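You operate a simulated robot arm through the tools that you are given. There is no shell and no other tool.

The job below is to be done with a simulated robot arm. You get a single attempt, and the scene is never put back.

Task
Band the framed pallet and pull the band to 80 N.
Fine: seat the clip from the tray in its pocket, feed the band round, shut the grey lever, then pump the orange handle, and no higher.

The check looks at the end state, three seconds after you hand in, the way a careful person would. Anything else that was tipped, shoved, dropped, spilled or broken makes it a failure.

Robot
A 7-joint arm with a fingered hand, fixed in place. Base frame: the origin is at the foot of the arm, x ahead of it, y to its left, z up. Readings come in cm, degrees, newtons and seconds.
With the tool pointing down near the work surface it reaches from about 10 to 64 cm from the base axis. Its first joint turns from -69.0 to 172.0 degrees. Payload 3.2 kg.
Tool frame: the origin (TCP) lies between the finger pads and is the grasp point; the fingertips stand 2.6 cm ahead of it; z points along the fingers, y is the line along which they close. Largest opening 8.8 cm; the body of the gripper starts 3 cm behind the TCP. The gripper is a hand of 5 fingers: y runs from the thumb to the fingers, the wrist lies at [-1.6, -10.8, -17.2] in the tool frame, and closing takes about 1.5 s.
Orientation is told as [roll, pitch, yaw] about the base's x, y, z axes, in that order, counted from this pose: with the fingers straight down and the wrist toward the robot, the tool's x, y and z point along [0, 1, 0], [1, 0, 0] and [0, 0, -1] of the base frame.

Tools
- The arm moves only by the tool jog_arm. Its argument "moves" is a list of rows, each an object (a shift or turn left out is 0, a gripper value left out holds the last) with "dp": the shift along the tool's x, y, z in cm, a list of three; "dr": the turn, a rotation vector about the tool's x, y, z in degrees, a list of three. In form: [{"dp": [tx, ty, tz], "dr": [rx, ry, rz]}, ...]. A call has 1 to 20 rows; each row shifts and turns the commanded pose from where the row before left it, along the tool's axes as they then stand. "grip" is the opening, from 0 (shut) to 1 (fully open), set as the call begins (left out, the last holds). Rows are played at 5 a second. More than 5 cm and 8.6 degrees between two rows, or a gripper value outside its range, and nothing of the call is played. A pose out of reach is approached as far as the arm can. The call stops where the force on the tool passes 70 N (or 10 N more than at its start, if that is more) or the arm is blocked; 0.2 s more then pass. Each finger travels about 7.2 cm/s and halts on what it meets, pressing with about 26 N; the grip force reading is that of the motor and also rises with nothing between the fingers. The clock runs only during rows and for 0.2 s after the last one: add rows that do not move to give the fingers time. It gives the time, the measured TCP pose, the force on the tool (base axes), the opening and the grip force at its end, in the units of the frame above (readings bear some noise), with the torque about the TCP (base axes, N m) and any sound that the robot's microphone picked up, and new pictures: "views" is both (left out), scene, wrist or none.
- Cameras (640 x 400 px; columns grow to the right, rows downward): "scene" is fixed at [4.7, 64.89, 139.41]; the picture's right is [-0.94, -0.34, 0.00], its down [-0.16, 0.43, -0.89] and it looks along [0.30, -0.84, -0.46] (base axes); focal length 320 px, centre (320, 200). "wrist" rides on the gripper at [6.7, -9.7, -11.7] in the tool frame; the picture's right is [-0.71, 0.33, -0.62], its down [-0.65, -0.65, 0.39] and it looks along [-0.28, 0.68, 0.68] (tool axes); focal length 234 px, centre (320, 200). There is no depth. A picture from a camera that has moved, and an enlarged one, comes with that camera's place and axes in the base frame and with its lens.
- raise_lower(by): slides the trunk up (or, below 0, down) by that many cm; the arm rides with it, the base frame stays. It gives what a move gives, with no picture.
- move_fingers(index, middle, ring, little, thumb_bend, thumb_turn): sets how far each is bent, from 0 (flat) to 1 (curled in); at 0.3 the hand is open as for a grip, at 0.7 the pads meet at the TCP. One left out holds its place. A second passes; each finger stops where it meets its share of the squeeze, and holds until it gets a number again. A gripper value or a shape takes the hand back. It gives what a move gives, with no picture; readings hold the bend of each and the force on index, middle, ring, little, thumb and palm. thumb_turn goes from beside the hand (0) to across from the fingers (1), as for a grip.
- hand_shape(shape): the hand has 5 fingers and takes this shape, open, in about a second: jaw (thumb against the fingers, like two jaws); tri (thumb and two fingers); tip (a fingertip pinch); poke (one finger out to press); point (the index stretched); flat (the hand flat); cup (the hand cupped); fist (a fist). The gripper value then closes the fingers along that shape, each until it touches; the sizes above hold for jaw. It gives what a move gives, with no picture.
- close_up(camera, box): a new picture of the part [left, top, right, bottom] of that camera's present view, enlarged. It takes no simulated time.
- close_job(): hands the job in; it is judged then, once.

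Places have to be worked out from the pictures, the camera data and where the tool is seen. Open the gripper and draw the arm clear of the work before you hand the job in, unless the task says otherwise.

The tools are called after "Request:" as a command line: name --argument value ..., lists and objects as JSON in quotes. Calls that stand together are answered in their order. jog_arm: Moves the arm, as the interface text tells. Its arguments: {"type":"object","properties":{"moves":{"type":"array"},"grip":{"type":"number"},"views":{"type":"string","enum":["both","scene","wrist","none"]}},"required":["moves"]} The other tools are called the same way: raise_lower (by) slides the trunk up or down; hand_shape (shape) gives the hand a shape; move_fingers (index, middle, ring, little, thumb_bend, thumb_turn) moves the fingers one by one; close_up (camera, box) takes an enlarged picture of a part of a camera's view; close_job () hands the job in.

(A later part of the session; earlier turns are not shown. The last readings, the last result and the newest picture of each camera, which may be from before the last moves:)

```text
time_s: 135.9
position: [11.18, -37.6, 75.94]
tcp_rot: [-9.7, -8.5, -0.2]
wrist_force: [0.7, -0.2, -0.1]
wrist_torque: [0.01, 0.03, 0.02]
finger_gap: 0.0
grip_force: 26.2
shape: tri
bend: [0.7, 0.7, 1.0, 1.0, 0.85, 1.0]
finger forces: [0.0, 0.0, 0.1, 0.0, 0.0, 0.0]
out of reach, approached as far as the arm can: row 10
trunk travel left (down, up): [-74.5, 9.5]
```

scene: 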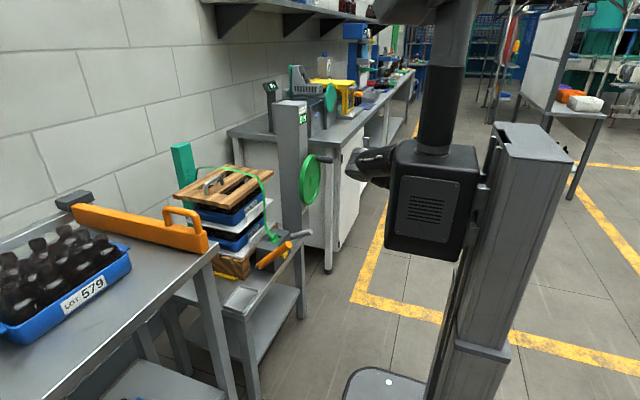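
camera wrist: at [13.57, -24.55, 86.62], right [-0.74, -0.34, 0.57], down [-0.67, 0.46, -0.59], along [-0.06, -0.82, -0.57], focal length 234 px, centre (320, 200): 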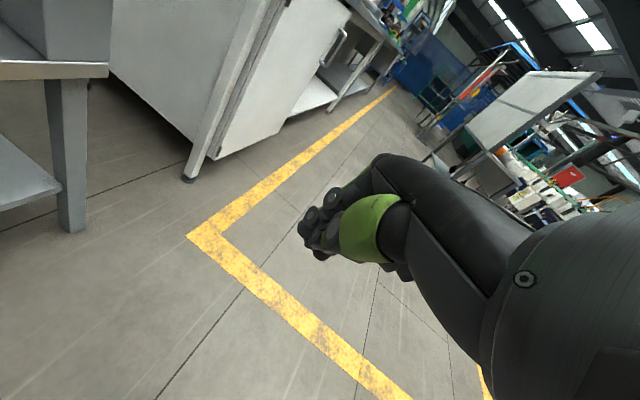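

Now I level the remaining tilt and move outward to a clear point in front of the machine.

Request:
jog_arm --moves '[{"dp": [0, 0, 0], "dr": [8, 0, 0]}, {"dp": [0, 0, 0], "dr": [0, 8, 0]}, {"dp": [0, 3, -3]}, {"dp": [0, 4, -3]}, {"dp": [2, 4, -1]}, {"dp": [4, 2, 0]}, {"dp": [4, 0, 0]}, {"dp": [4, 0, 0]}, {"dp": [0, 0, 0]}]'

```text
time_s: 137.9
position: [26.71, -28.34, 78.44]
tcp_rot: [-1.7, -0.9, -1.6]
wrist_force: [0.9, -0.2, -0.1]
wrist_torque: [0.0, 0.03, 0.01]
finger_gap: 0.0
grip_force: 26.0
shape: tri
bend: [0.7, 0.7, 1.0, 1.0, 0.85, 1.0]
finger forces: [0.0, 0.0, 0.0, 0.0, 0.0, 0.0]
out of reach, approached as far as the arm can: row 6, 7, 8
trunk travel left (down, up): [-74.5, 9.5]
camera wrist: at [17.04, -21.12, 89.75], right [0.3, -0.7, 0.65], down [-0.67, -0.64, -0.38], along [0.68, -0.32, -0.66], focal length 234 px, centre (320, 200)
```

scene: 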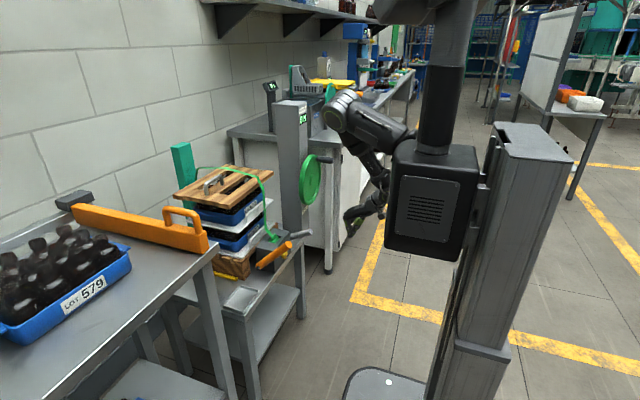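
wrist: 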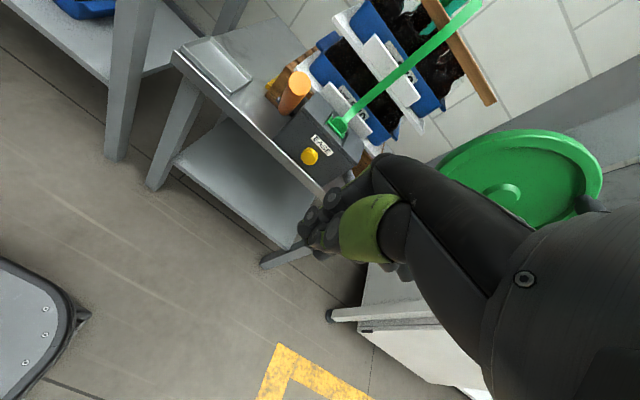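

I now raise the hand and bring it in front of the handle, then lower the trunk for a better arm posture.

Request:
jog_arm --moves '[{"dp": [0, 1, -4.5]}, {"dp": [0, 1, -4.5]}, {"dp": [2, 1, -4]}, {"dp": [2, 2, -4]}, {"dp": [3, 3, -2]}, {"dp": [2, 3, 0]}, {"dp": [0, 0, 0]}]' --views "none"

```text
time_s: 139.5
position: [42.03, -24.34, 94.35]
tcp_rot: [-1.2, -1.0, -1.9]
wrist_force: [-0.1, 0.6, 0.9]
wrist_torque: [-0.02, -0.01, -0.01]
finger_gap: 0.01
grip_force: 25.8
shape: tri
bend: [0.7, 0.7, 1.0, 1.0, 0.85, 1.0]
finger forces: [0.0, 0.0, 0.0, 0.0, 0.0, 0.1]
out of reach, approached as far as the arm can: row 1, 2, 3, 4
trunk travel left (down, up): [-74.5, 9.5]
```

I step back a bit and lower the trunk by 15.

Request:
jog_arm --moves '[{"dp": [0, -4, -1]}, {"dp": [0, -4, -1]}, {"dp": [0, 0, 0]}]' --views "none"

Request:
raise_lower --by -15

Request:
jog_arm --moves '[{"dp": [0, 0, -2]}, {"dp": [0, 0, -2], "dr": [0, 1.2, 1.8]}, {"dp": [0, 0, -2]}, {"dp": [0, 0, 0]}]'

Request:
close_up --camera "wrist" --box '[160, 120, 400, 300]'

```text
time_s: 140.3
position: [37.96, -26.22, 96.62]
tcp_rot: [-1.7, -0.8, -1.5]
wrist_force: [0.1, 1.0, -0.3]
wrist_torque: [-0.01, 0.01, 0.01]
finger_gap: 0.02
grip_force: 25.9
shape: tri
bend: [0.7, 0.7, 1.0, 1.0, 0.85, 1.0]
finger forces: [0.0, 0.1, 0.0, 0.1, 0.1, 0.1]
out of reach, approached as far as the arm can: row 1, 2
trunk travel left (down, up): [-74.5, 9.5]
```

```text
time_s: 142.1
position: [37.89, -26.33, 81.64]
tcp_rot: [-1.6, -0.8, -1.6]
wrist_force: [0.2, -1.0, -0.2]
wrist_torque: [0.01, 0.01, 0.03]
finger_gap: 0.01
grip_force: 26.3
shape: tri
bend: [0.7, 0.7, 1.0, 1.0, 0.85, 1.0]
finger forces: [0.1, 0.0, 0.0, 0.1, 0.0, 0.1]
trunk travel left (down, up): [-59.5, 24.5]
```

```text
time_s: 143.1
position: [38.93, -27.74, 86.42]
tcp_rot: [-0.4, -0.8, -3.4]
wrist_force: [0.3, 0.5, -1.5]
wrist_torque: [0.03, 0.04, 0.02]
finger_gap: 0.01
grip_force: 26.1
shape: tri
bend: [0.7, 0.7, 1.0, 1.0, 0.85, 1.0]
finger forces: [0.0, 0.1, 0.0, 0.0, 0.0, 0.0]
out of reach, approached as far as the arm can: row 2, 3
trunk travel left (down, up): [-59.5, 24.5]
camera wrist: at [29.42, -20.38, 97.84], right [0.28, -0.72, 0.63], down [-0.69, -0.61, -0.39], along [0.67, -0.32, -0.67], focal length 234 px, centre (320, 200)
```

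scene: 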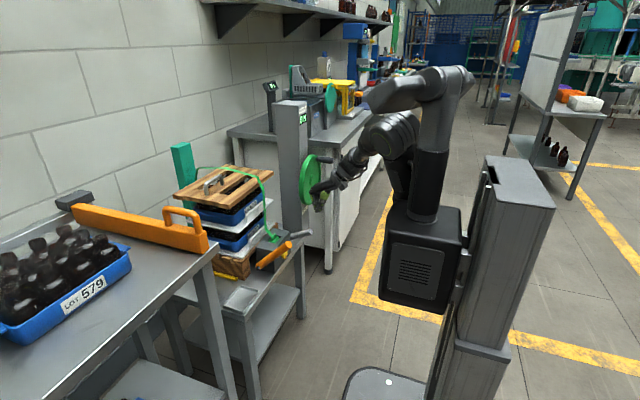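
wrist: 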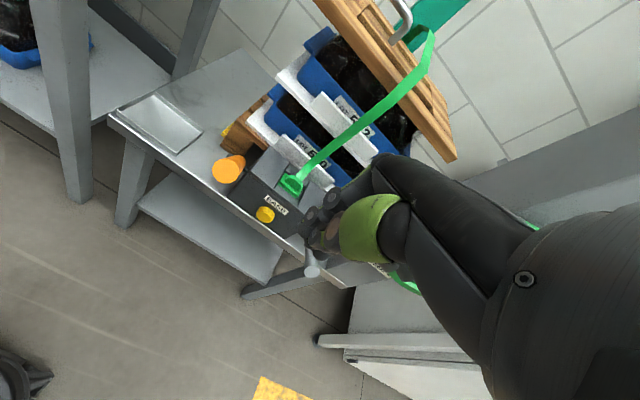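

```text
2.22 times, centred on (280, 210) of wrist
camera zoom: at [29.42, -20.38, 97.84], right [0.28, -0.72, 0.63], down [-0.69, -0.61, -0.39], along [0.67, -0.32, -0.67], focal length 520 px, centre (409, 178)
```

zoom: 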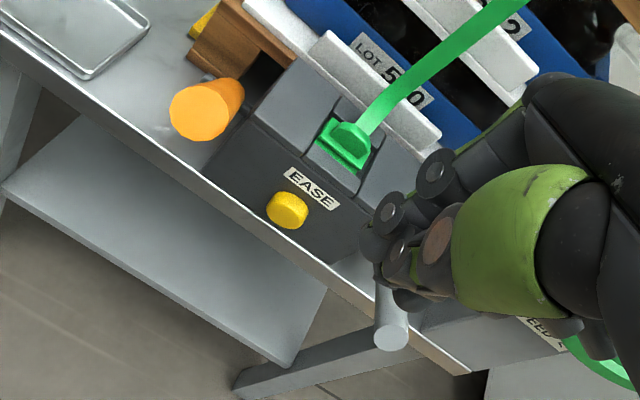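

Handle tip is at about (46.2, −18.9, 75). I move over the handle's outer part with the closed hand pointing down, staying above it.

Request:
jog_arm --moves '[{"dp": [2, 2, 0]}, {"dp": [3, 3, 0]}, {"dp": [3, 3, 0]}, {"dp": [1.5, 2, 0]}, {"dp": [0, 0, 0]}]' --views "none"

Request:
close_up --camera "scene" --box '[230, 190, 326, 280]'

Request:
close_up --camera "wrist" --box '[160, 140, 400, 400]'

```text
time_s: 144.3
position: [49.55, -18.83, 86.66]
tcp_rot: [-0.4, -0.9, -3.3]
wrist_force: [0.1, -0.5, 0.1]
wrist_torque: [0.03, -0.03, 0.01]
finger_gap: 0.01
grip_force: 26.1
shape: tri
bend: [0.7, 0.7, 1.0, 1.0, 0.85, 1.0]
finger forces: [0.1, 0.0, 0.1, 0.1, 0.0, 0.0]
trunk travel left (down, up): [-59.5, 24.5]
```

```text
4.44 times, centred on (278, 235) of scene
camera zoom: at [4.7, 64.89, 139.41], right [-0.94, -0.34, 0.0], down [-0.16, 0.43, -0.89], along [0.3, -0.84, -0.46], focal length 1423 px, centre (507, 44)
```

zoom: 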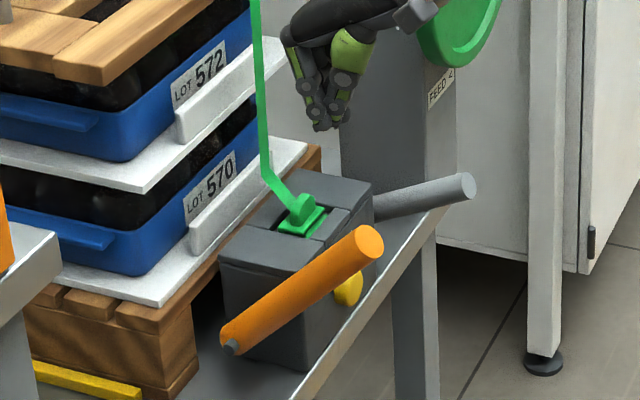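

```text
1.54 times, centred on (280, 270) of wrist
camera zoom: at [39.93, -11.51, 97.96], right [0.28, -0.72, 0.63], down [-0.68, -0.61, -0.39], along [0.67, -0.32, -0.67], focal length 360 px, centre (382, 92)
```

zoom: 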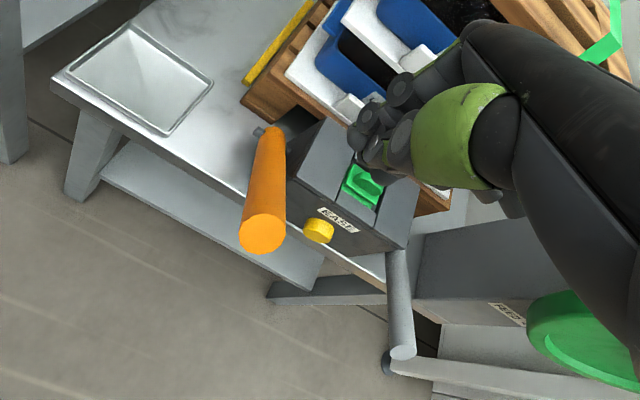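

The handle runs in the plane y≈−18.3, tip (46.7, −18.7, 75). I lower to just above it, then press in small steps while reading the display.

Request:
jog_arm --moves '[{"dp": [0.3, -0.5, 3]}, {"dp": [0, -0.5, 3]}, {"dp": [0, 0, 2.5]}, {"dp": [0, 0, 0]}]' --views "none"

Request:
close_up --camera "scene" --box '[230, 190, 326, 280]'

Request:
close_up --camera "wrist" --box '[200, 160, 400, 320]'

```text
time_s: 145.3
position: [48.66, -18.5, 77.95]
tcp_rot: [-0.5, -1.0, -3.4]
wrist_force: [0.8, 0.2, 0.4]
wrist_torque: [0.0, -0.01, -0.02]
finger_gap: 0.02
grip_force: 25.9
shape: tri
bend: [0.7, 0.7, 1.0, 1.0, 0.85, 1.0]
finger forces: [0.1, 0.0, 0.0, 0.0, 0.1, 0.0]
trunk travel left (down, up): [-59.5, 24.5]
```

```text
4.44 times, centred on (278, 235) of scene
camera zoom: at [4.7, 64.89, 139.41], right [-0.94, -0.34, 0.0], down [-0.16, 0.43, -0.89], along [0.3, -0.84, -0.46], focal length 1423 px, centre (507, 44)
```

zoom: 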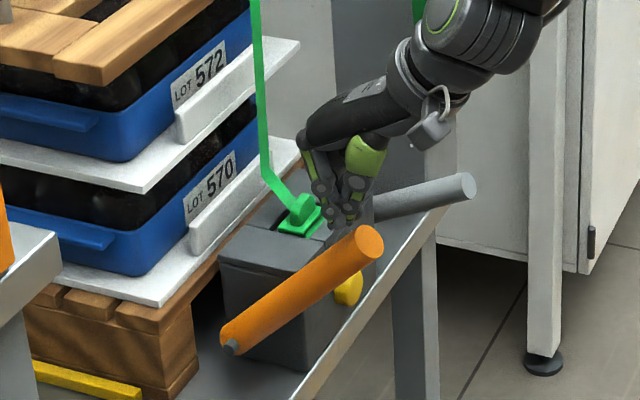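

```text
2.50 times, centred on (300, 240) of wrist
camera zoom: at [39.1, -11.2, 89.39], right [0.28, -0.72, 0.64], down [-0.68, -0.61, -0.39], along [0.67, -0.32, -0.66], focal length 585 px, centre (370, 100)
```

zoom: 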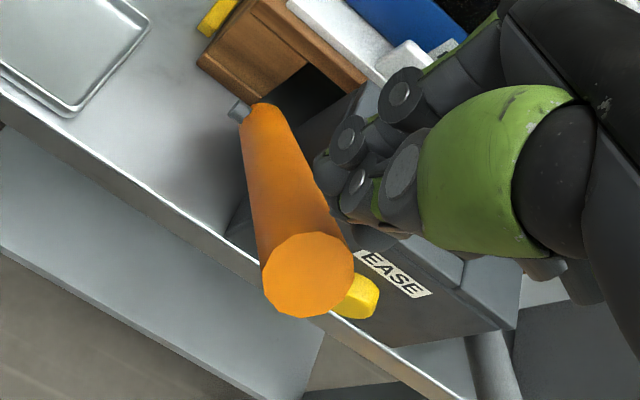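

The beak looks slightly toward −y of the handle's centreline. I shift +0.8 cm in y and lower slowly to contact.

Request:
jog_arm --moves '[{"dp": [0.8, 0, 0.5]}, {"dp": [0, 0, 0.5]}, {"dp": [0, 0, 0.5]}, {"dp": [0, 0, 0]}]' --views "none"

Request:
close_up --camera "scene" --box '[250, 200, 314, 260]'

Request:
close_up --camera "wrist" --box '[200, 160, 400, 320]'

```text
time_s: 146.3
position: [48.66, -17.78, 76.38]
tcp_rot: [-0.4, -0.9, -3.5]
wrist_force: [0.6, -0.5, 2.2]
wrist_torque: [0.0, -0.03, -0.01]
finger_gap: 0.05
grip_force: 26.1
shape: tri
bend: [0.7, 0.7, 1.0, 1.0, 0.85, 1.0]
finger forces: [0.0, 0.0, 0.0, 0.0, 0.0, 0.1]
trunk travel left (down, up): [-59.5, 24.5]
```

```text
6.67 times, centred on (282, 230) of scene
camera zoom: at [4.7, 64.89, 139.41], right [-0.94, -0.34, 0.0], down [-0.16, 0.43, -0.89], along [0.3, -0.84, -0.46], focal length 2135 px, centre (573, 0)
```

zoom: 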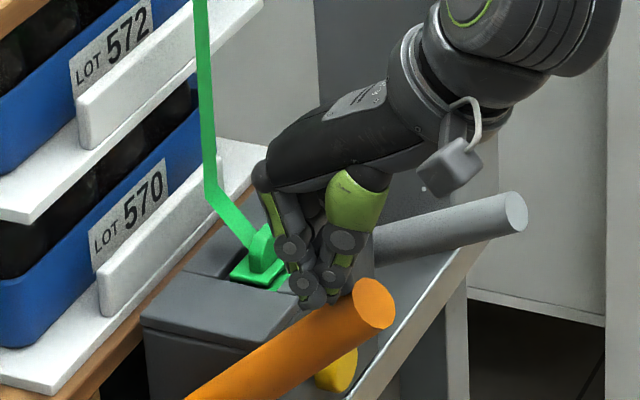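

```text
2.50 times, centred on (300, 240) of wrist
camera zoom: at [39.13, -10.41, 87.9], right [0.28, -0.72, 0.63], down [-0.69, -0.61, -0.39], along [0.67, -0.32, -0.67], focal length 585 px, centre (370, 100)
```

zoom: 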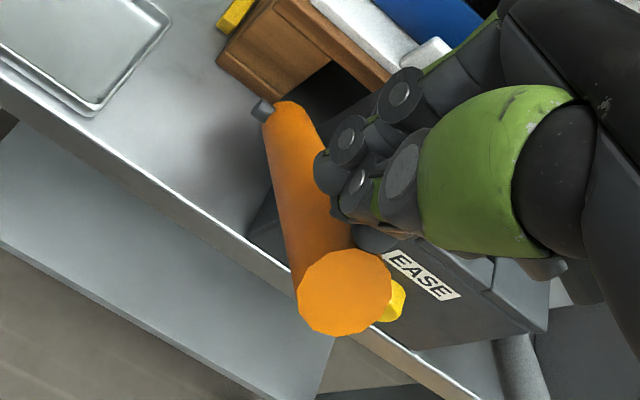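

Contact is beginning but still on the handle's −y flank. I raise slightly, shift another 0.9 cm in +y, and lower again.

Request:
jog_arm --moves '[{"dp": [0, 0, -1.2]}, {"dp": [1.0, -0.3, 0]}, {"dp": [0, 0, 0.6]}, {"dp": [0, 0, 0.5]}, {"dp": [0, 0, 0]}]' --views "none"

Request:
close_up --camera "scene" --box '[250, 200, 314, 260]'

Request:
close_up --camera "wrist" --box '[200, 160, 400, 320]'

```text
time_s: 147.5
position: [48.53, -16.74, 76.64]
tcp_rot: [-0.4, -0.9, -3.3]
wrist_force: [1.1, 2.7, 2.8]
wrist_torque: [-0.01, -0.01, 0.02]
finger_gap: 0.02
grip_force: 26.3
shape: tri
bend: [0.7, 0.7, 1.0, 1.0, 0.85, 1.0]
finger forces: [0.1, 0.0, 0.0, 0.0, 0.0, 0.1]
trunk travel left (down, up): [-59.5, 24.5]
```

```text
6.67 times, centred on (282, 230) of scene
camera zoom: at [4.7, 64.89, 139.41], right [-0.94, -0.34, 0.0], down [-0.16, 0.43, -0.89], along [0.3, -0.84, -0.46], focal length 2135 px, centre (573, 0)
```

zoom: 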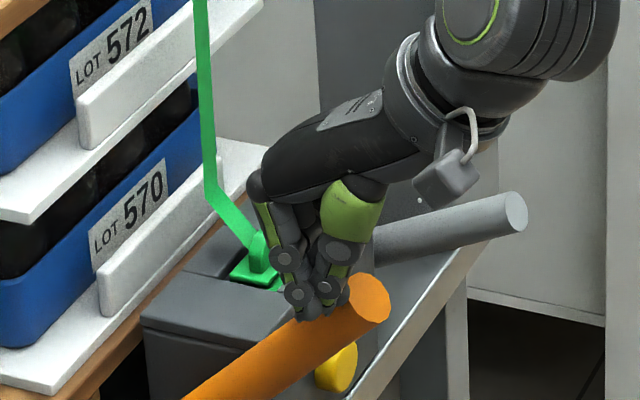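

```text
2.50 times, centred on (300, 240) of wrist
camera zoom: at [38.89, -9.39, 87.95], right [0.28, -0.72, 0.63], down [-0.69, -0.61, -0.39], along [0.67, -0.32, -0.67], focal length 585 px, centre (370, 100)
```

zoom: 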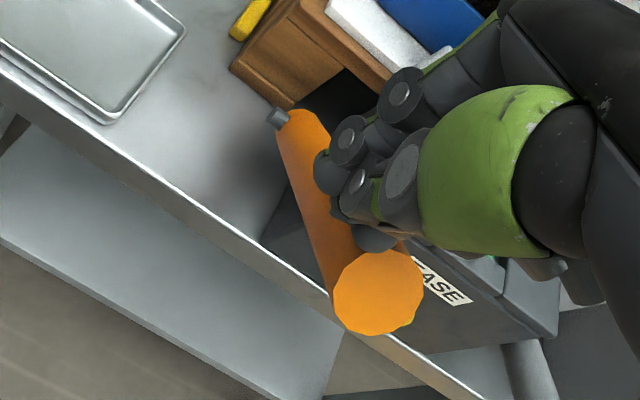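

Now the fingers are on top of the handle. I push it along its arc (down and toward the robot) about 1 cm and check force and display.

Request:
jog_arm --moves '[{"dp": [0, -0.35, 0.4]}, {"dp": [0, -0.35, 0.4]}, {"dp": [0, -0.35, 0.4]}, {"dp": [0, 0, 0]}]' --views "none"

Request:
close_up --camera "scene" --box '[250, 200, 314, 260]'

Request:
close_up --camera "scene" --box '[280, 90, 328, 130]'

```text
time_s: 148.5
position: [47.32, -16.74, 75.23]
tcp_rot: [-0.4, -0.9, -3.4]
wrist_force: [0.8, 0.7, 0.6]
wrist_torque: [0.05, 0.0, 0.03]
finger_gap: 0.01
grip_force: 26.4
shape: tri
bend: [0.7, 0.7, 1.0, 1.0, 0.85, 1.0]
finger forces: [0.0, 0.0, 0.0, 0.1, 0.0, 0.0]
trunk travel left (down, up): [-59.5, 24.5]
```

```text
6.67 times, centred on (282, 230) of scene
camera zoom: at [4.7, 64.89, 139.41], right [-0.94, -0.34, 0.0], down [-0.16, 0.43, -0.89], along [0.3, -0.84, -0.46], focal length 2135 px, centre (573, 0)
```

zoom: 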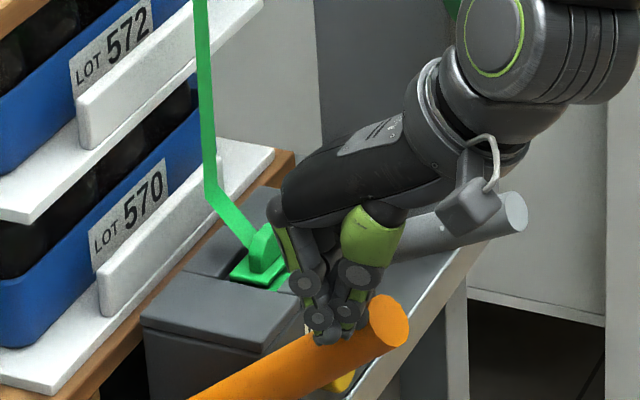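

```text
10.00 times, centred on (304, 110) of scene
camera zoom: at [4.7, 64.89, 139.41], right [-0.94, -0.34, 0.0], down [-0.16, 0.43, -0.89], along [0.3, -0.84, -0.46], focal length 3202 px, centre (480, 1100)
```

zoom: 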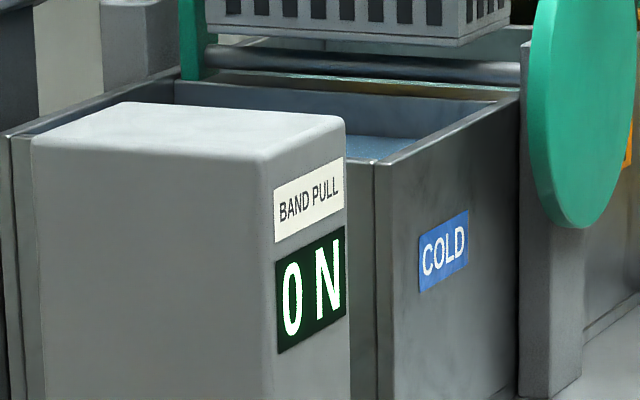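

The handle moves almost freely; display still 0 N. I continue the down stroke in steps, watching the display.

Request:
jog_arm --moves '[{"dp": [0, -0.35, 0.45]}, {"dp": [0, -0.35, 0.5]}, {"dp": [0, -0.33, 0.5]}, {"dp": [0, -0.3, 0.5]}, {"dp": [0, 0, 0]}]' --views "none"

Request:
close_up --camera "scene" --box '[250, 200, 314, 260]'

Request:
close_up --camera "scene" --box '[290, 105, 314, 125]'

```text
time_s: 149.7
position: [46.17, -16.55, 73.34]
tcp_rot: [-0.6, -0.9, -3.4]
wrist_force: [0.9, 1.5, 3.0]
wrist_torque: [0.0, -0.02, -0.01]
finger_gap: 0.02
grip_force: 26.6
shape: tri
bend: [0.7, 0.7, 1.0, 1.0, 0.85, 1.0]
finger forces: [0.0, 0.1, 0.1, 0.0, 0.0, 0.0]
trunk travel left (down, up): [-59.5, 24.5]
```

```text
6.67 times, centred on (282, 230) of scene
camera zoom: at [4.7, 64.89, 139.41], right [-0.94, -0.34, 0.0], down [-0.16, 0.43, -0.89], along [0.3, -0.84, -0.46], focal length 2135 px, centre (573, 0)
```

zoom: 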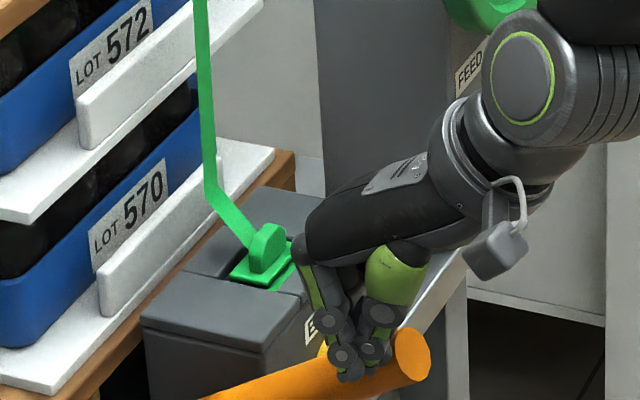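

```text
16.00 times, centred on (302, 115) of scene
camera zoom: at [4.7, 64.89, 139.41], right [-0.94, -0.34, 0.0], down [-0.16, 0.43, -0.89], along [0.3, -0.84, -0.46], focal length 5123 px, centre (608, 1560)
```

zoom: 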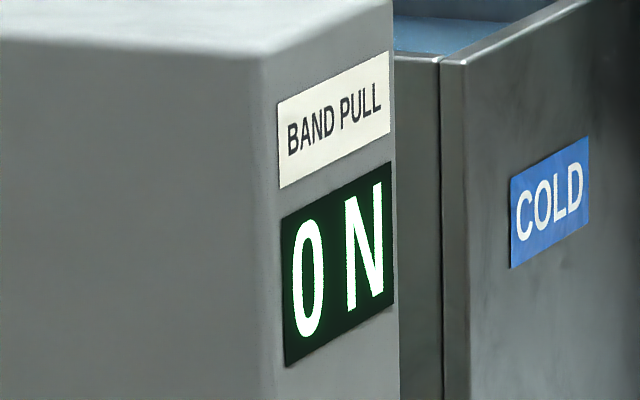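

Still 0 N with low force. I keep going down stepwise.

Request:
jog_arm --moves '[{"dp": [0, -0.25, 0.5]}, {"dp": [0, -0.25, 0.5]}, {"dp": [0, -0.2, 0.5]}, {"dp": [0, -0.2, 0.5]}, {"dp": [0, 0, 0]}]' --views "none"

Request:
close_up --camera "scene" --box '[250, 200, 314, 260]'

Request:
close_up --camera "scene" --box '[290, 105, 314, 125]'

```text
time_s: 150.9
position: [45.18, -16.49, 71.26]
tcp_rot: [-0.6, -1.0, -3.4]
wrist_force: [0.6, 6.0, 4.0]
wrist_torque: [0.12, 0.01, -0.02]
finger_gap: 0.02
grip_force: 26.3
shape: tri
bend: [0.7, 0.7, 1.0, 1.0, 0.85, 1.0]
finger forces: [0.0, 0.0, 0.1, 0.0, 0.0, 0.1]
trunk travel left (down, up): [-59.5, 24.5]
```

```text
6.67 times, centred on (282, 230) of scene
camera zoom: at [4.7, 64.89, 139.41], right [-0.94, -0.34, 0.0], down [-0.16, 0.43, -0.89], along [0.3, -0.84, -0.46], focal length 2135 px, centre (573, 0)
```

zoom: 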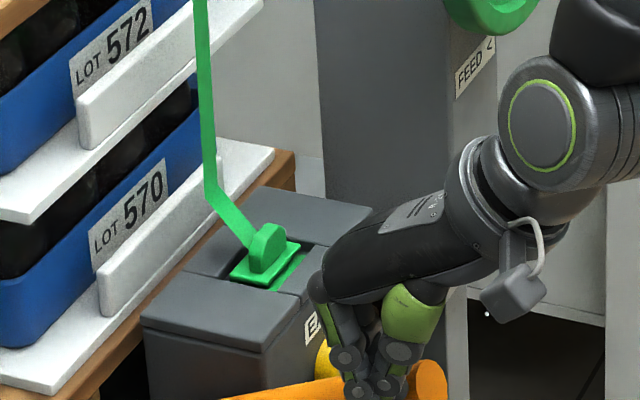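

```text
16.00 times, centred on (302, 115) of scene
camera zoom: at [4.7, 64.89, 139.41], right [-0.94, -0.34, 0.0], down [-0.16, 0.43, -0.89], along [0.3, -0.84, -0.46], focal length 5123 px, centre (608, 1560)
```

zoom: 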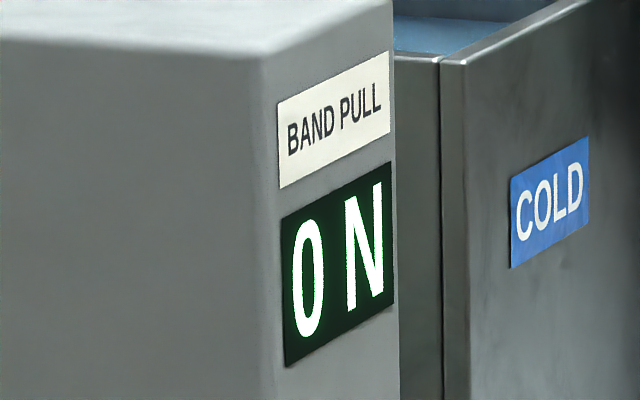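

Still 0 N; the beak tends to slip to +y, so I shift slightly −y and continue down.

Request:
jog_arm --moves '[{"dp": [-0.3, -0.15, 0.4]}, {"dp": [-0.2, -0.15, 0.5]}, {"dp": [0, -0.1, 0.5]}, {"dp": [0, -0.1, 0.5]}, {"dp": [0, 0, 0]}]' --views "none"

Request:
close_up --camera "scene" --box '[240, 210, 320, 290]'

Request:
close_up --camera "scene" --box '[290, 105, 314, 125]'

```text
time_s: 152.1
position: [44.76, -17.23, 69.43]
tcp_rot: [-0.5, -1.0, -3.6]
wrist_force: [0.6, 0.3, 4.3]
wrist_torque: [-0.07, -0.04, -0.02]
finger_gap: 0.0
grip_force: 26.1
shape: tri
bend: [0.7, 0.7, 1.0, 1.0, 0.85, 1.0]
finger forces: [0.0, 0.0, 0.1, 0.0, 0.0, 0.0]
trunk travel left (down, up): [-59.5, 24.5]
```

```text
5.00 times, centred on (280, 250) of scene
camera zoom: at [4.7, 64.89, 139.41], right [-0.94, -0.34, 0.0], down [-0.16, 0.43, -0.89], along [0.3, -0.84, -0.46], focal length 1601 px, centre (520, -50)
```

zoom: 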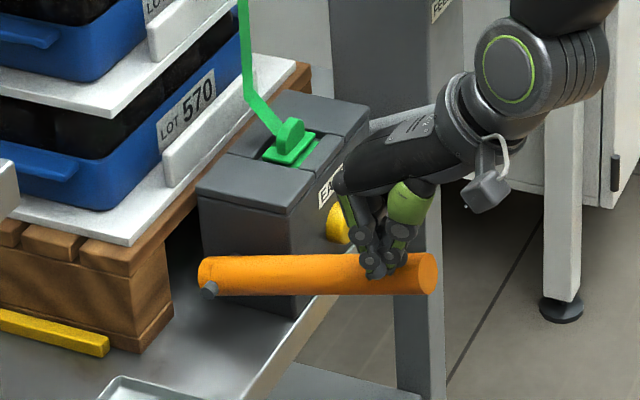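

```text
16.00 times, centred on (302, 115) of scene
camera zoom: at [4.7, 64.89, 139.41], right [-0.94, -0.34, 0.0], down [-0.16, 0.43, -0.89], along [0.3, -0.84, -0.46], focal length 5123 px, centre (608, 1560)
```

zoom: 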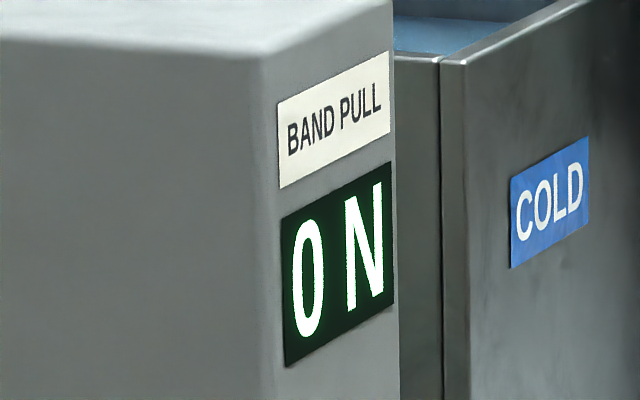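

The handle is close to horizontal, still light. I continue the stroke.

Request:
jog_arm --moves '[{"dp": [0, 0, 0.5]}, {"dp": [0, 0, 0.5]}, {"dp": [0, 0, 0.5]}, {"dp": [0, 0.1, 0.5]}, {"dp": [0, 0.1, 0.5]}, {"dp": [0, 0, 0]}]' --views "none"

Request:
close_up --camera "scene" --box '[240, 210, 320, 290]'

Request:
close_up --camera "scene" --box '[290, 105, 314, 125]'

```text
time_s: 153.5
position: [44.87, -16.96, 66.94]
tcp_rot: [-0.5, -0.9, -3.4]
wrist_force: [-1.2, 4.0, 5.9]
wrist_torque: [0.05, 0.06, -0.04]
finger_gap: 0.01
grip_force: 26.3
shape: tri
bend: [0.7, 0.7, 1.0, 1.0, 0.85, 1.0]
finger forces: [0.0, 0.0, 0.0, 0.0, 0.1, 0.0]
trunk travel left (down, up): [-59.5, 24.5]
```

```text
5.00 times, centred on (280, 250) of scene
camera zoom: at [4.7, 64.89, 139.41], right [-0.94, -0.34, 0.0], down [-0.16, 0.43, -0.89], along [0.3, -0.84, -0.46], focal length 1601 px, centre (520, -50)
```

zoom: 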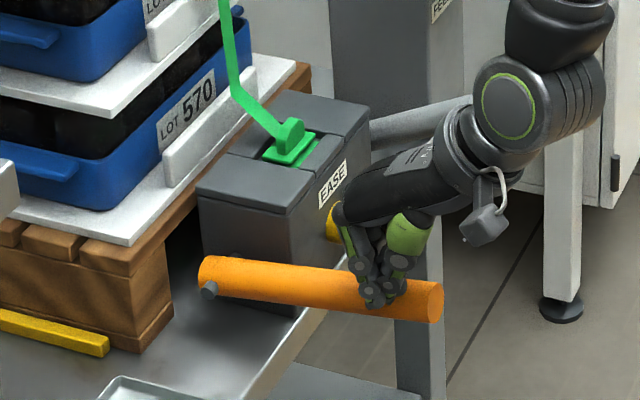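

```text
16.00 times, centred on (302, 115) of scene
camera zoom: at [4.7, 64.89, 139.41], right [-0.94, -0.34, 0.0], down [-0.16, 0.43, -0.89], along [0.3, -0.84, -0.46], focal length 5123 px, centre (608, 1560)
```

zoom: 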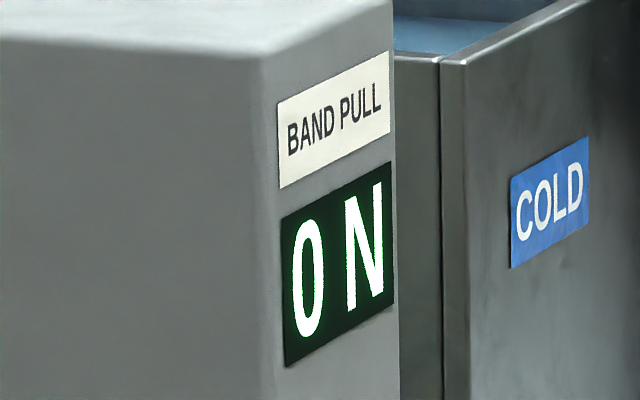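

The band has visibly drawn tighter toward the pallet, so the stroke is taking up slack. I continue down until the end of the stroke.

Request:
jog_arm --moves '[{"dp": [-0.1, 0.1, 0.5]}, {"dp": [0, 0.15, 0.5]}, {"dp": [0, 0.2, 0.5]}, {"dp": [0, 0, 0]}]' --views "none"

Request:
close_up --camera "scene" --box '[240, 210, 320, 290]'

Request:
close_up --camera "scene" --box '[290, 105, 314, 125]'

```text
time_s: 154.5
position: [45.36, -17.21, 65.59]
tcp_rot: [-0.6, -1.0, -3.4]
wrist_force: [-2.0, 2.0, 5.8]
wrist_torque: [-0.04, 0.09, -0.03]
finger_gap: 0.0
grip_force: 26.2
shape: tri
bend: [0.7, 0.7, 1.0, 1.0, 0.85, 1.0]
finger forces: [0.0, 0.0, 0.0, 0.0, 0.0, 0.1]
trunk travel left (down, up): [-59.5, 24.5]
```

```text
5.00 times, centred on (280, 250) of scene
camera zoom: at [4.7, 64.89, 139.41], right [-0.94, -0.34, 0.0], down [-0.16, 0.43, -0.89], along [0.3, -0.84, -0.46], focal length 1601 px, centre (520, -50)
```

zoom: 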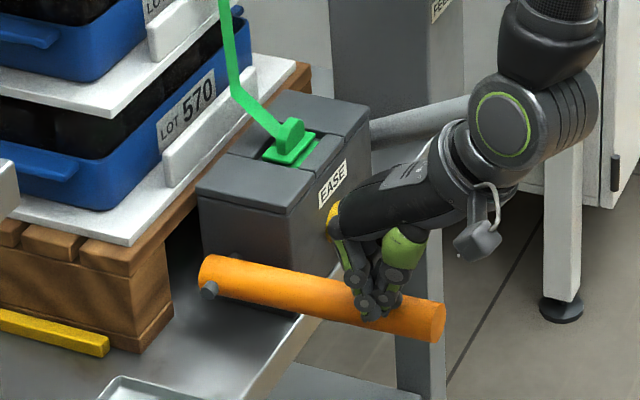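

```text
16.00 times, centred on (302, 115) of scene
camera zoom: at [4.7, 64.89, 139.41], right [-0.94, -0.34, 0.0], down [-0.16, 0.43, -0.89], along [0.3, -0.84, -0.46], focal length 5123 px, centre (608, 1560)
```

zoom: 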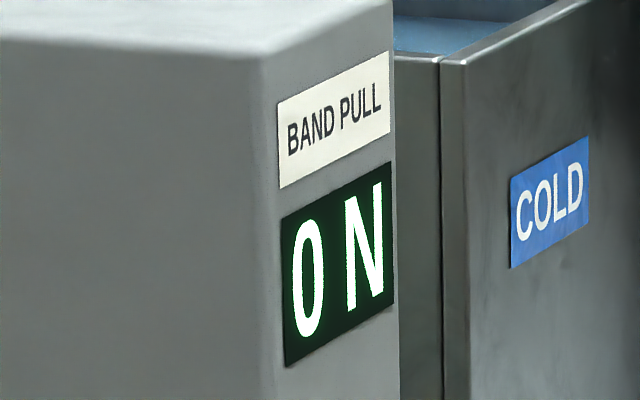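

Handle is about horizontal; still no tension reading. I continue another 1.5 cm.

Request:
jog_arm --moves '[{"dp": [-0.1, 0.25, 0.5]}, {"dp": [0, 0.25, 0.5]}, {"dp": [0, 0.25, 0.5]}, {"dp": [0, 0, 0]}]' --views "none"

Request:
close_up --camera "scene" --box '[240, 210, 320, 290]'

Request:
close_up --camera "scene" --box '[290, 105, 314, 125]'

```text
time_s: 155.5
position: [46.2, -16.6, 64.55]
tcp_rot: [-0.4, -1.5, -3.0]
wrist_force: [-0.1, 26.5, 35.7]
wrist_torque: [0.11, -0.09, -0.05]
finger_gap: 0.03
grip_force: 26.1
shape: tri
bend: [0.7, 0.7, 1.0, 1.0, 0.82, 1.0]
finger forces: [0.0, 74.3, 0.0, 0.0, 0.1, 0.0]
trunk travel left (down, up): [-59.5, 24.5]
```

```text
5.00 times, centred on (280, 250) of scene
camera zoom: at [4.7, 64.89, 139.41], right [-0.94, -0.34, 0.0], down [-0.16, 0.43, -0.89], along [0.3, -0.84, -0.46], focal length 1601 px, centre (520, -50)
```

zoom: 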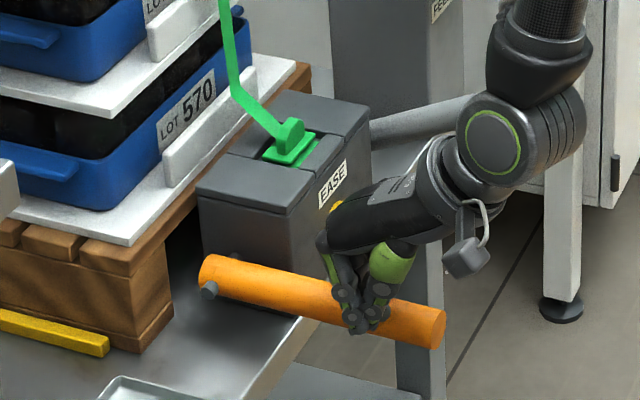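

```text
16.00 times, centred on (302, 115) of scene
camera zoom: at [4.7, 64.89, 139.41], right [-0.94, -0.34, 0.0], down [-0.16, 0.43, -0.89], along [0.3, -0.84, -0.46], focal length 5123 px, centre (608, 1560)
```

zoom: 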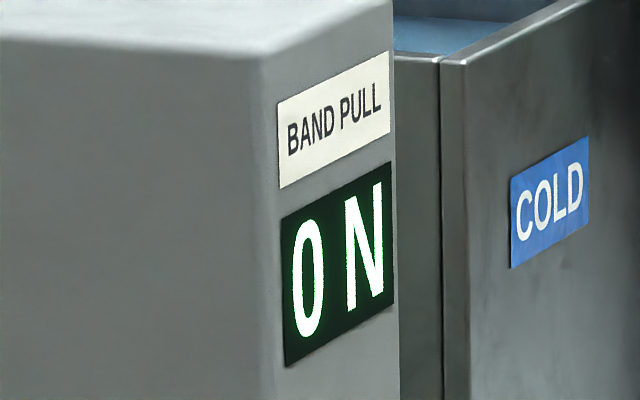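

End of the stroke (force jumped, handle stopped slightly below horizontal), still 0 N. I lift off to see if the handle springs back by itself.

Request:
jog_arm --moves '[{"dp": [-0.2, -0.2, -1]}, {"dp": [0, 0, -2]}, {"dp": [0, 0, -2]}, {"dp": [0, 0, 0]}]' --views "none"

Request:
close_up --camera "scene" --box '[240, 210, 320, 290]'

Request:
close_up --camera "wrist" --box '[160, 140, 400, 340]'

```text
time_s: 156.5
position: [45.83, -17.49, 68.96]
tcp_rot: [-0.4, -0.8, -3.5]
wrist_force: [1.1, 0.9, 4.1]
wrist_torque: [-0.01, -0.04, 0.03]
finger_gap: 0.0
grip_force: 25.8
shape: tri
bend: [0.7, 0.7, 1.0, 1.0, 0.85, 1.0]
finger forces: [0.0, 0.1, 0.0, 0.1, 0.0, 0.1]
trunk travel left (down, up): [-59.5, 24.5]
```

```text
5.00 times, centred on (280, 250) of scene
camera zoom: at [4.7, 64.89, 139.41], right [-0.94, -0.34, 0.0], down [-0.16, 0.43, -0.89], along [0.3, -0.84, -0.46], focal length 1601 px, centre (520, -50)
```

zoom: 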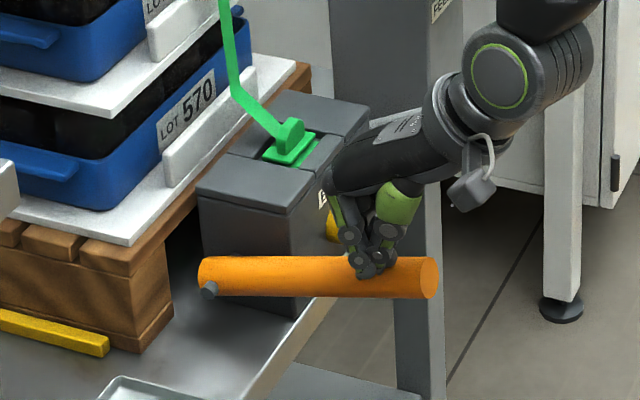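

```text
2.00 times, centred on (280, 240) of wrist
camera zoom: at [36.33, -10.19, 80.41], right [0.28, -0.72, 0.63], down [-0.69, -0.61, -0.39], along [0.67, -0.33, -0.67], focal length 468 px, centre (400, 120)
```

zoom: 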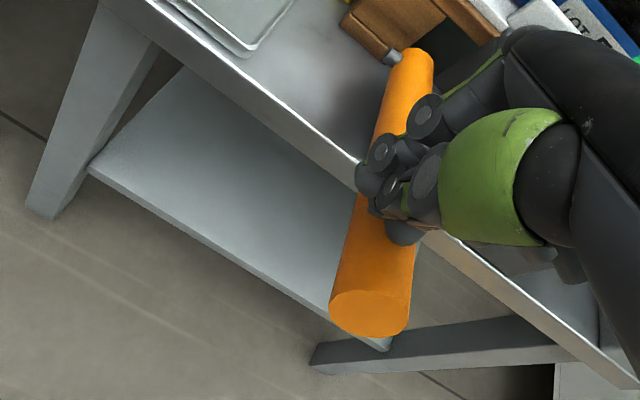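

The handle springs back with the hand, and the band stayed drawn in: so it ratchets, and I only need down strokes. I let it rise along its arc for the next stroke.

Request:
jog_arm --moves '[{"dp": [0, -0.4, -1.2]}, {"dp": [0, 0.2, -1.2]}, {"dp": [0, 0.5, -1.2]}, {"dp": [0, 0.7, -1.2]}, {"dp": [0, 0.9, -1.2]}, {"dp": [0, 0.9, -1.0]}, {"dp": [0, 0.2, -0.8]}, {"dp": [0, 0, 0]}]' --views "none"

Request:
close_up --camera "scene" --box '[200, 160, 320, 280]'

Request:
close_up --camera "scene" --box '[290, 105, 314, 125]'

```text
time_s: 158.3
position: [48.73, -17.57, 76.71]
tcp_rot: [-0.4, -0.7, -3.4]
wrist_force: [0.6, 0.2, 1.1]
wrist_torque: [0.03, -0.04, 0.03]
finger_gap: 0.0
grip_force: 25.8
shape: tri
bend: [0.7, 0.7, 1.0, 1.0, 0.85, 1.0]
finger forces: [0.1, 0.1, 0.0, 0.0, 0.0, 0.0]
trunk travel left (down, up): [-59.5, 24.5]
```

```text
3.33 times, centred on (260, 220) of scene
camera zoom: at [4.7, 64.89, 139.41], right [-0.94, -0.34, 0.0], down [-0.16, 0.43, -0.89], along [0.3, -0.84, -0.46], focal length 1067 px, centre (520, 133)
```

zoom: 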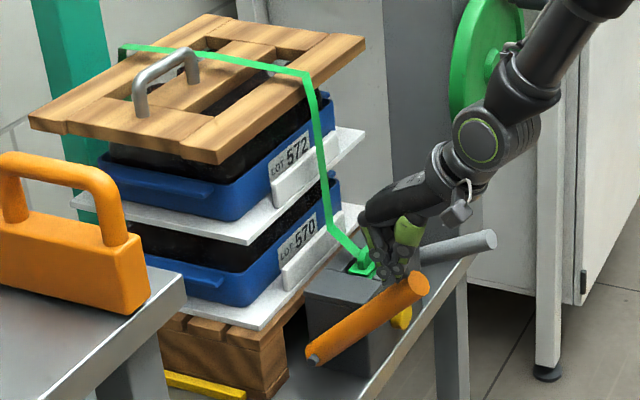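

```text
16.00 times, centred on (302, 115) of scene
camera zoom: at [4.7, 64.89, 139.41], right [-0.94, -0.34, 0.0], down [-0.16, 0.43, -0.89], along [0.3, -0.84, -0.46], focal length 5123 px, centre (608, 1560)
```

zoom: 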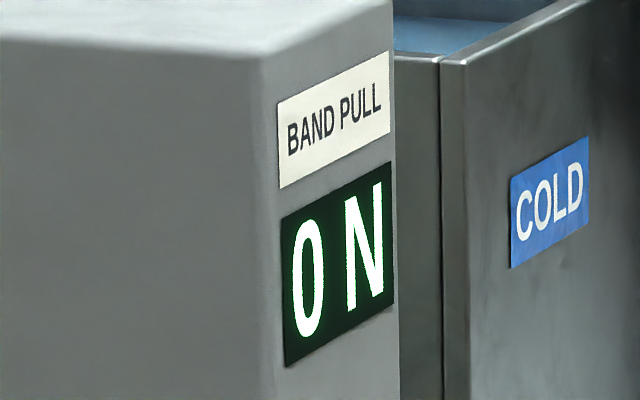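

Handle back up, display still 0 N. Second stroke: I press down in portions, checking the display each time.

Request:
jog_arm --moves '[{"dp": [0, -0.35, 0.4]}, {"dp": [0, -0.35, 0.4]}, {"dp": [0, -0.35, 0.4]}, {"dp": [0, -0.35, 0.45]}, {"dp": [0, -0.3, 0.45]}, {"dp": [0, -0.28, 0.45]}, {"dp": [0, -0.28, 0.45]}, {"dp": [0, 0, 0]}]' --views "none"

Request:
close_up --camera "scene" --box '[290, 105, 314, 125]'

```text
time_s: 160.1
position: [46.54, -17.43, 73.65]
tcp_rot: [-0.4, -0.9, -3.4]
wrist_force: [1.6, 1.0, 2.9]
wrist_torque: [-0.01, -0.03, 0.06]
finger_gap: 0.0
grip_force: 25.5
shape: tri
bend: [0.7, 0.7, 1.0, 1.0, 0.85, 1.0]
finger forces: [0.0, 0.0, 0.1, 0.1, 0.0, 0.1]
trunk travel left (down, up): [-59.5, 24.5]
```

```text
16.00 times, centred on (302, 115) of scene
camera zoom: at [4.7, 64.89, 139.41], right [-0.94, -0.34, 0.0], down [-0.16, 0.43, -0.89], along [0.3, -0.84, -0.46], focal length 5123 px, centre (608, 1560)
```

zoom: 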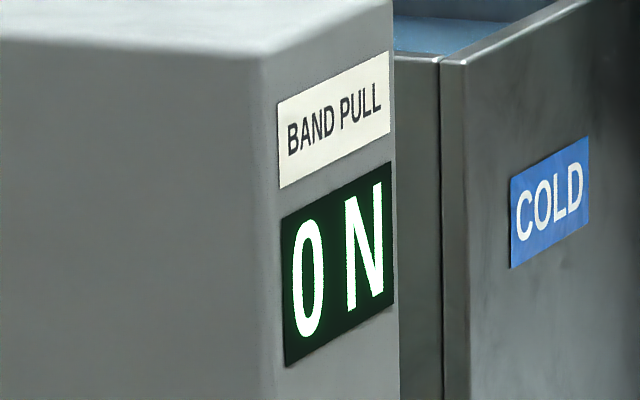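

Still 0 N. Next portion of the stroke.

Request:
jog_arm --moves '[{"dp": [0, -0.3, 0.5]}, {"dp": [0, -0.28, 0.5]}, {"dp": [0, -0.25, 0.5]}, {"dp": [0, -0.2, 0.5]}, {"dp": [0, 0, 0]}]' --views "none"

Request:
close_up --camera "scene" --box '[290, 105, 314, 125]'

```text
time_s: 161.3
position: [45.59, -17.38, 71.62]
tcp_rot: [-0.3, -0.9, -3.4]
wrist_force: [0.2, 0.2, 4.7]
wrist_torque: [-0.06, -0.01, -0.02]
finger_gap: 0.0
grip_force: 26.1
shape: tri
bend: [0.7, 0.7, 1.0, 1.0, 0.85, 1.0]
finger forces: [0.1, 0.1, 0.0, 0.0, 0.0, 0.0]
trunk travel left (down, up): [-59.5, 24.5]
```

```text
16.00 times, centred on (302, 115) of scene
camera zoom: at [4.7, 64.89, 139.41], right [-0.94, -0.34, 0.0], down [-0.16, 0.43, -0.89], along [0.3, -0.84, -0.46], focal length 5123 px, centre (608, 1560)
```

zoom: 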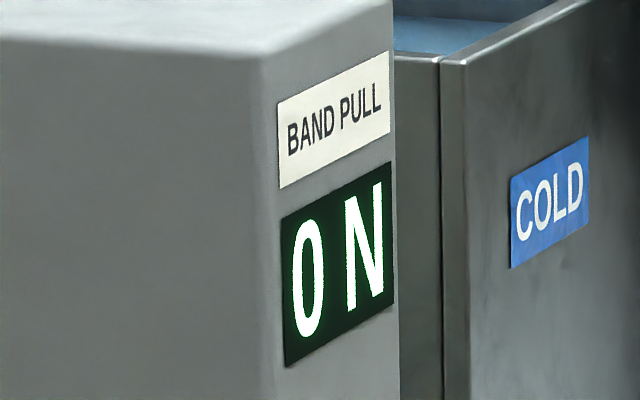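

Still 0 N; next portion.

Request:
jog_arm --moves '[{"dp": [0, -0.15, 0.5]}, {"dp": [0, -0.12, 0.5]}, {"dp": [0, -0.1, 0.5]}, {"dp": [0, 0, 0.5]}, {"dp": [0, 0, 0]}]' --views "none"

Request:
close_up --camera "scene" --box '[290, 105, 314, 125]'

Request:
close_up --camera "scene" --box '[200, 160, 320, 280]'

```text
time_s: 162.5
position: [45.26, -17.41, 69.66]
tcp_rot: [-0.3, -0.9, -3.3]
wrist_force: [-0.2, 1.1, 3.4]
wrist_torque: [-0.06, 0.03, -0.02]
finger_gap: 0.0
grip_force: 26.3
shape: tri
bend: [0.7, 0.7, 1.0, 1.0, 0.85, 1.0]
finger forces: [0.0, 0.0, 0.0, 0.0, 0.0, 0.1]
trunk travel left (down, up): [-59.5, 24.5]
```

```text
16.00 times, centred on (302, 115) of scene
camera zoom: at [4.7, 64.89, 139.41], right [-0.94, -0.34, 0.0], down [-0.16, 0.43, -0.89], along [0.3, -0.84, -0.46], focal length 5123 px, centre (608, 1560)
```

zoom: 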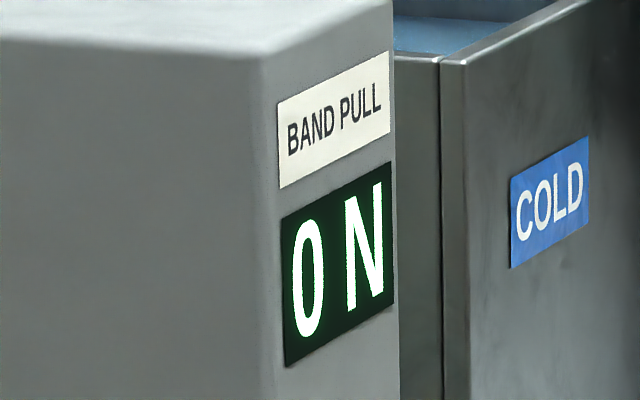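

```text
3.33 times, centred on (260, 220) of scene
camera zoom: at [4.7, 64.89, 139.41], right [-0.94, -0.34, 0.0], down [-0.16, 0.43, -0.89], along [0.3, -0.84, -0.46], focal length 1067 px, centre (520, 133)
```

zoom: 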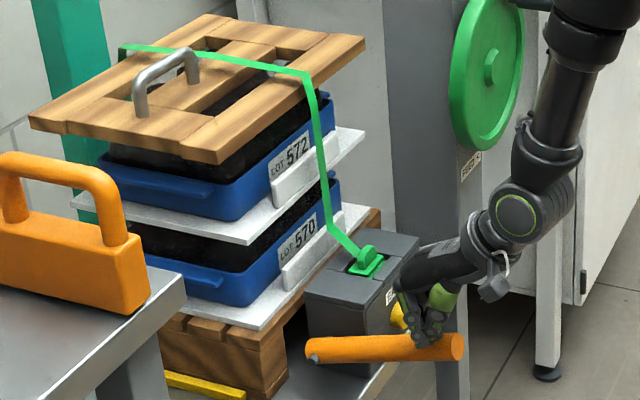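

In stroke one the band changed only near horizontal, so each stroke seems to count near the bottom. I continue carefully.

Request:
jog_arm --moves '[{"dp": [0, 0, 0.5]}, {"dp": [0, 0, 0.5]}, {"dp": [0, 0, 0.4]}, {"dp": [0, 0, 0]}]' --views "none"

Request:
close_up --camera "scene" --box '[290, 105, 314, 125]'

Request:
close_up --camera "scene" --box '[240, 210, 320, 290]'

```text
time_s: 163.5
position: [45.27, -17.42, 68.38]
tcp_rot: [-0.3, -0.8, -3.4]
wrist_force: [-0.1, 0.8, 4.6]
wrist_torque: [-0.05, 0.02, -0.04]
finger_gap: 0.0
grip_force: 26.2
shape: tri
bend: [0.7, 0.7, 1.0, 1.0, 0.85, 1.0]
finger forces: [0.0, 0.0, 0.0, 0.0, 0.0, 0.0]
trunk travel left (down, up): [-59.5, 24.5]
```

```text
16.00 times, centred on (302, 115) of scene
camera zoom: at [4.7, 64.89, 139.41], right [-0.94, -0.34, 0.0], down [-0.16, 0.43, -0.89], along [0.3, -0.84, -0.46], focal length 5123 px, centre (608, 1560)
```

zoom: 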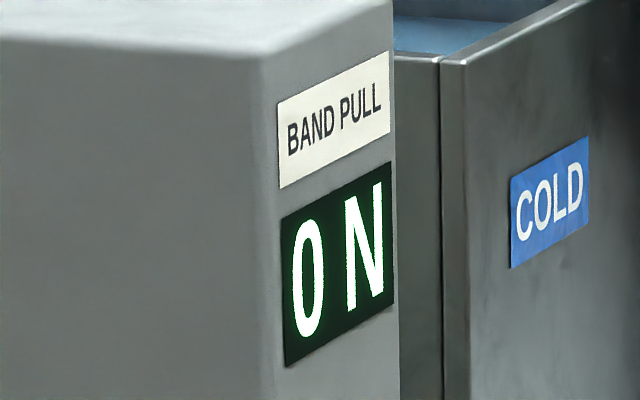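

```text
5.00 times, centred on (280, 250) of scene
camera zoom: at [4.7, 64.89, 139.41], right [-0.94, -0.34, 0.0], down [-0.16, 0.43, -0.89], along [0.3, -0.84, -0.46], focal length 1601 px, centre (520, -50)
```

zoom: 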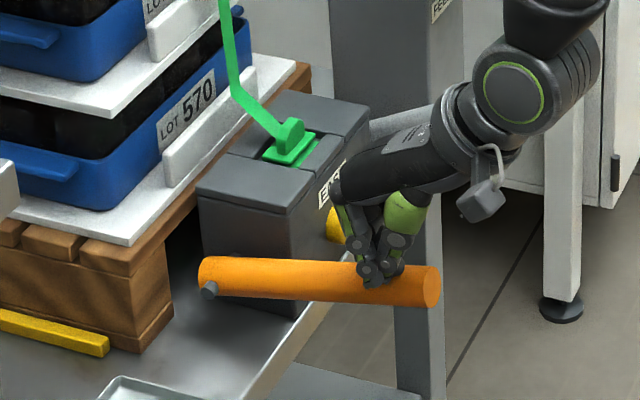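

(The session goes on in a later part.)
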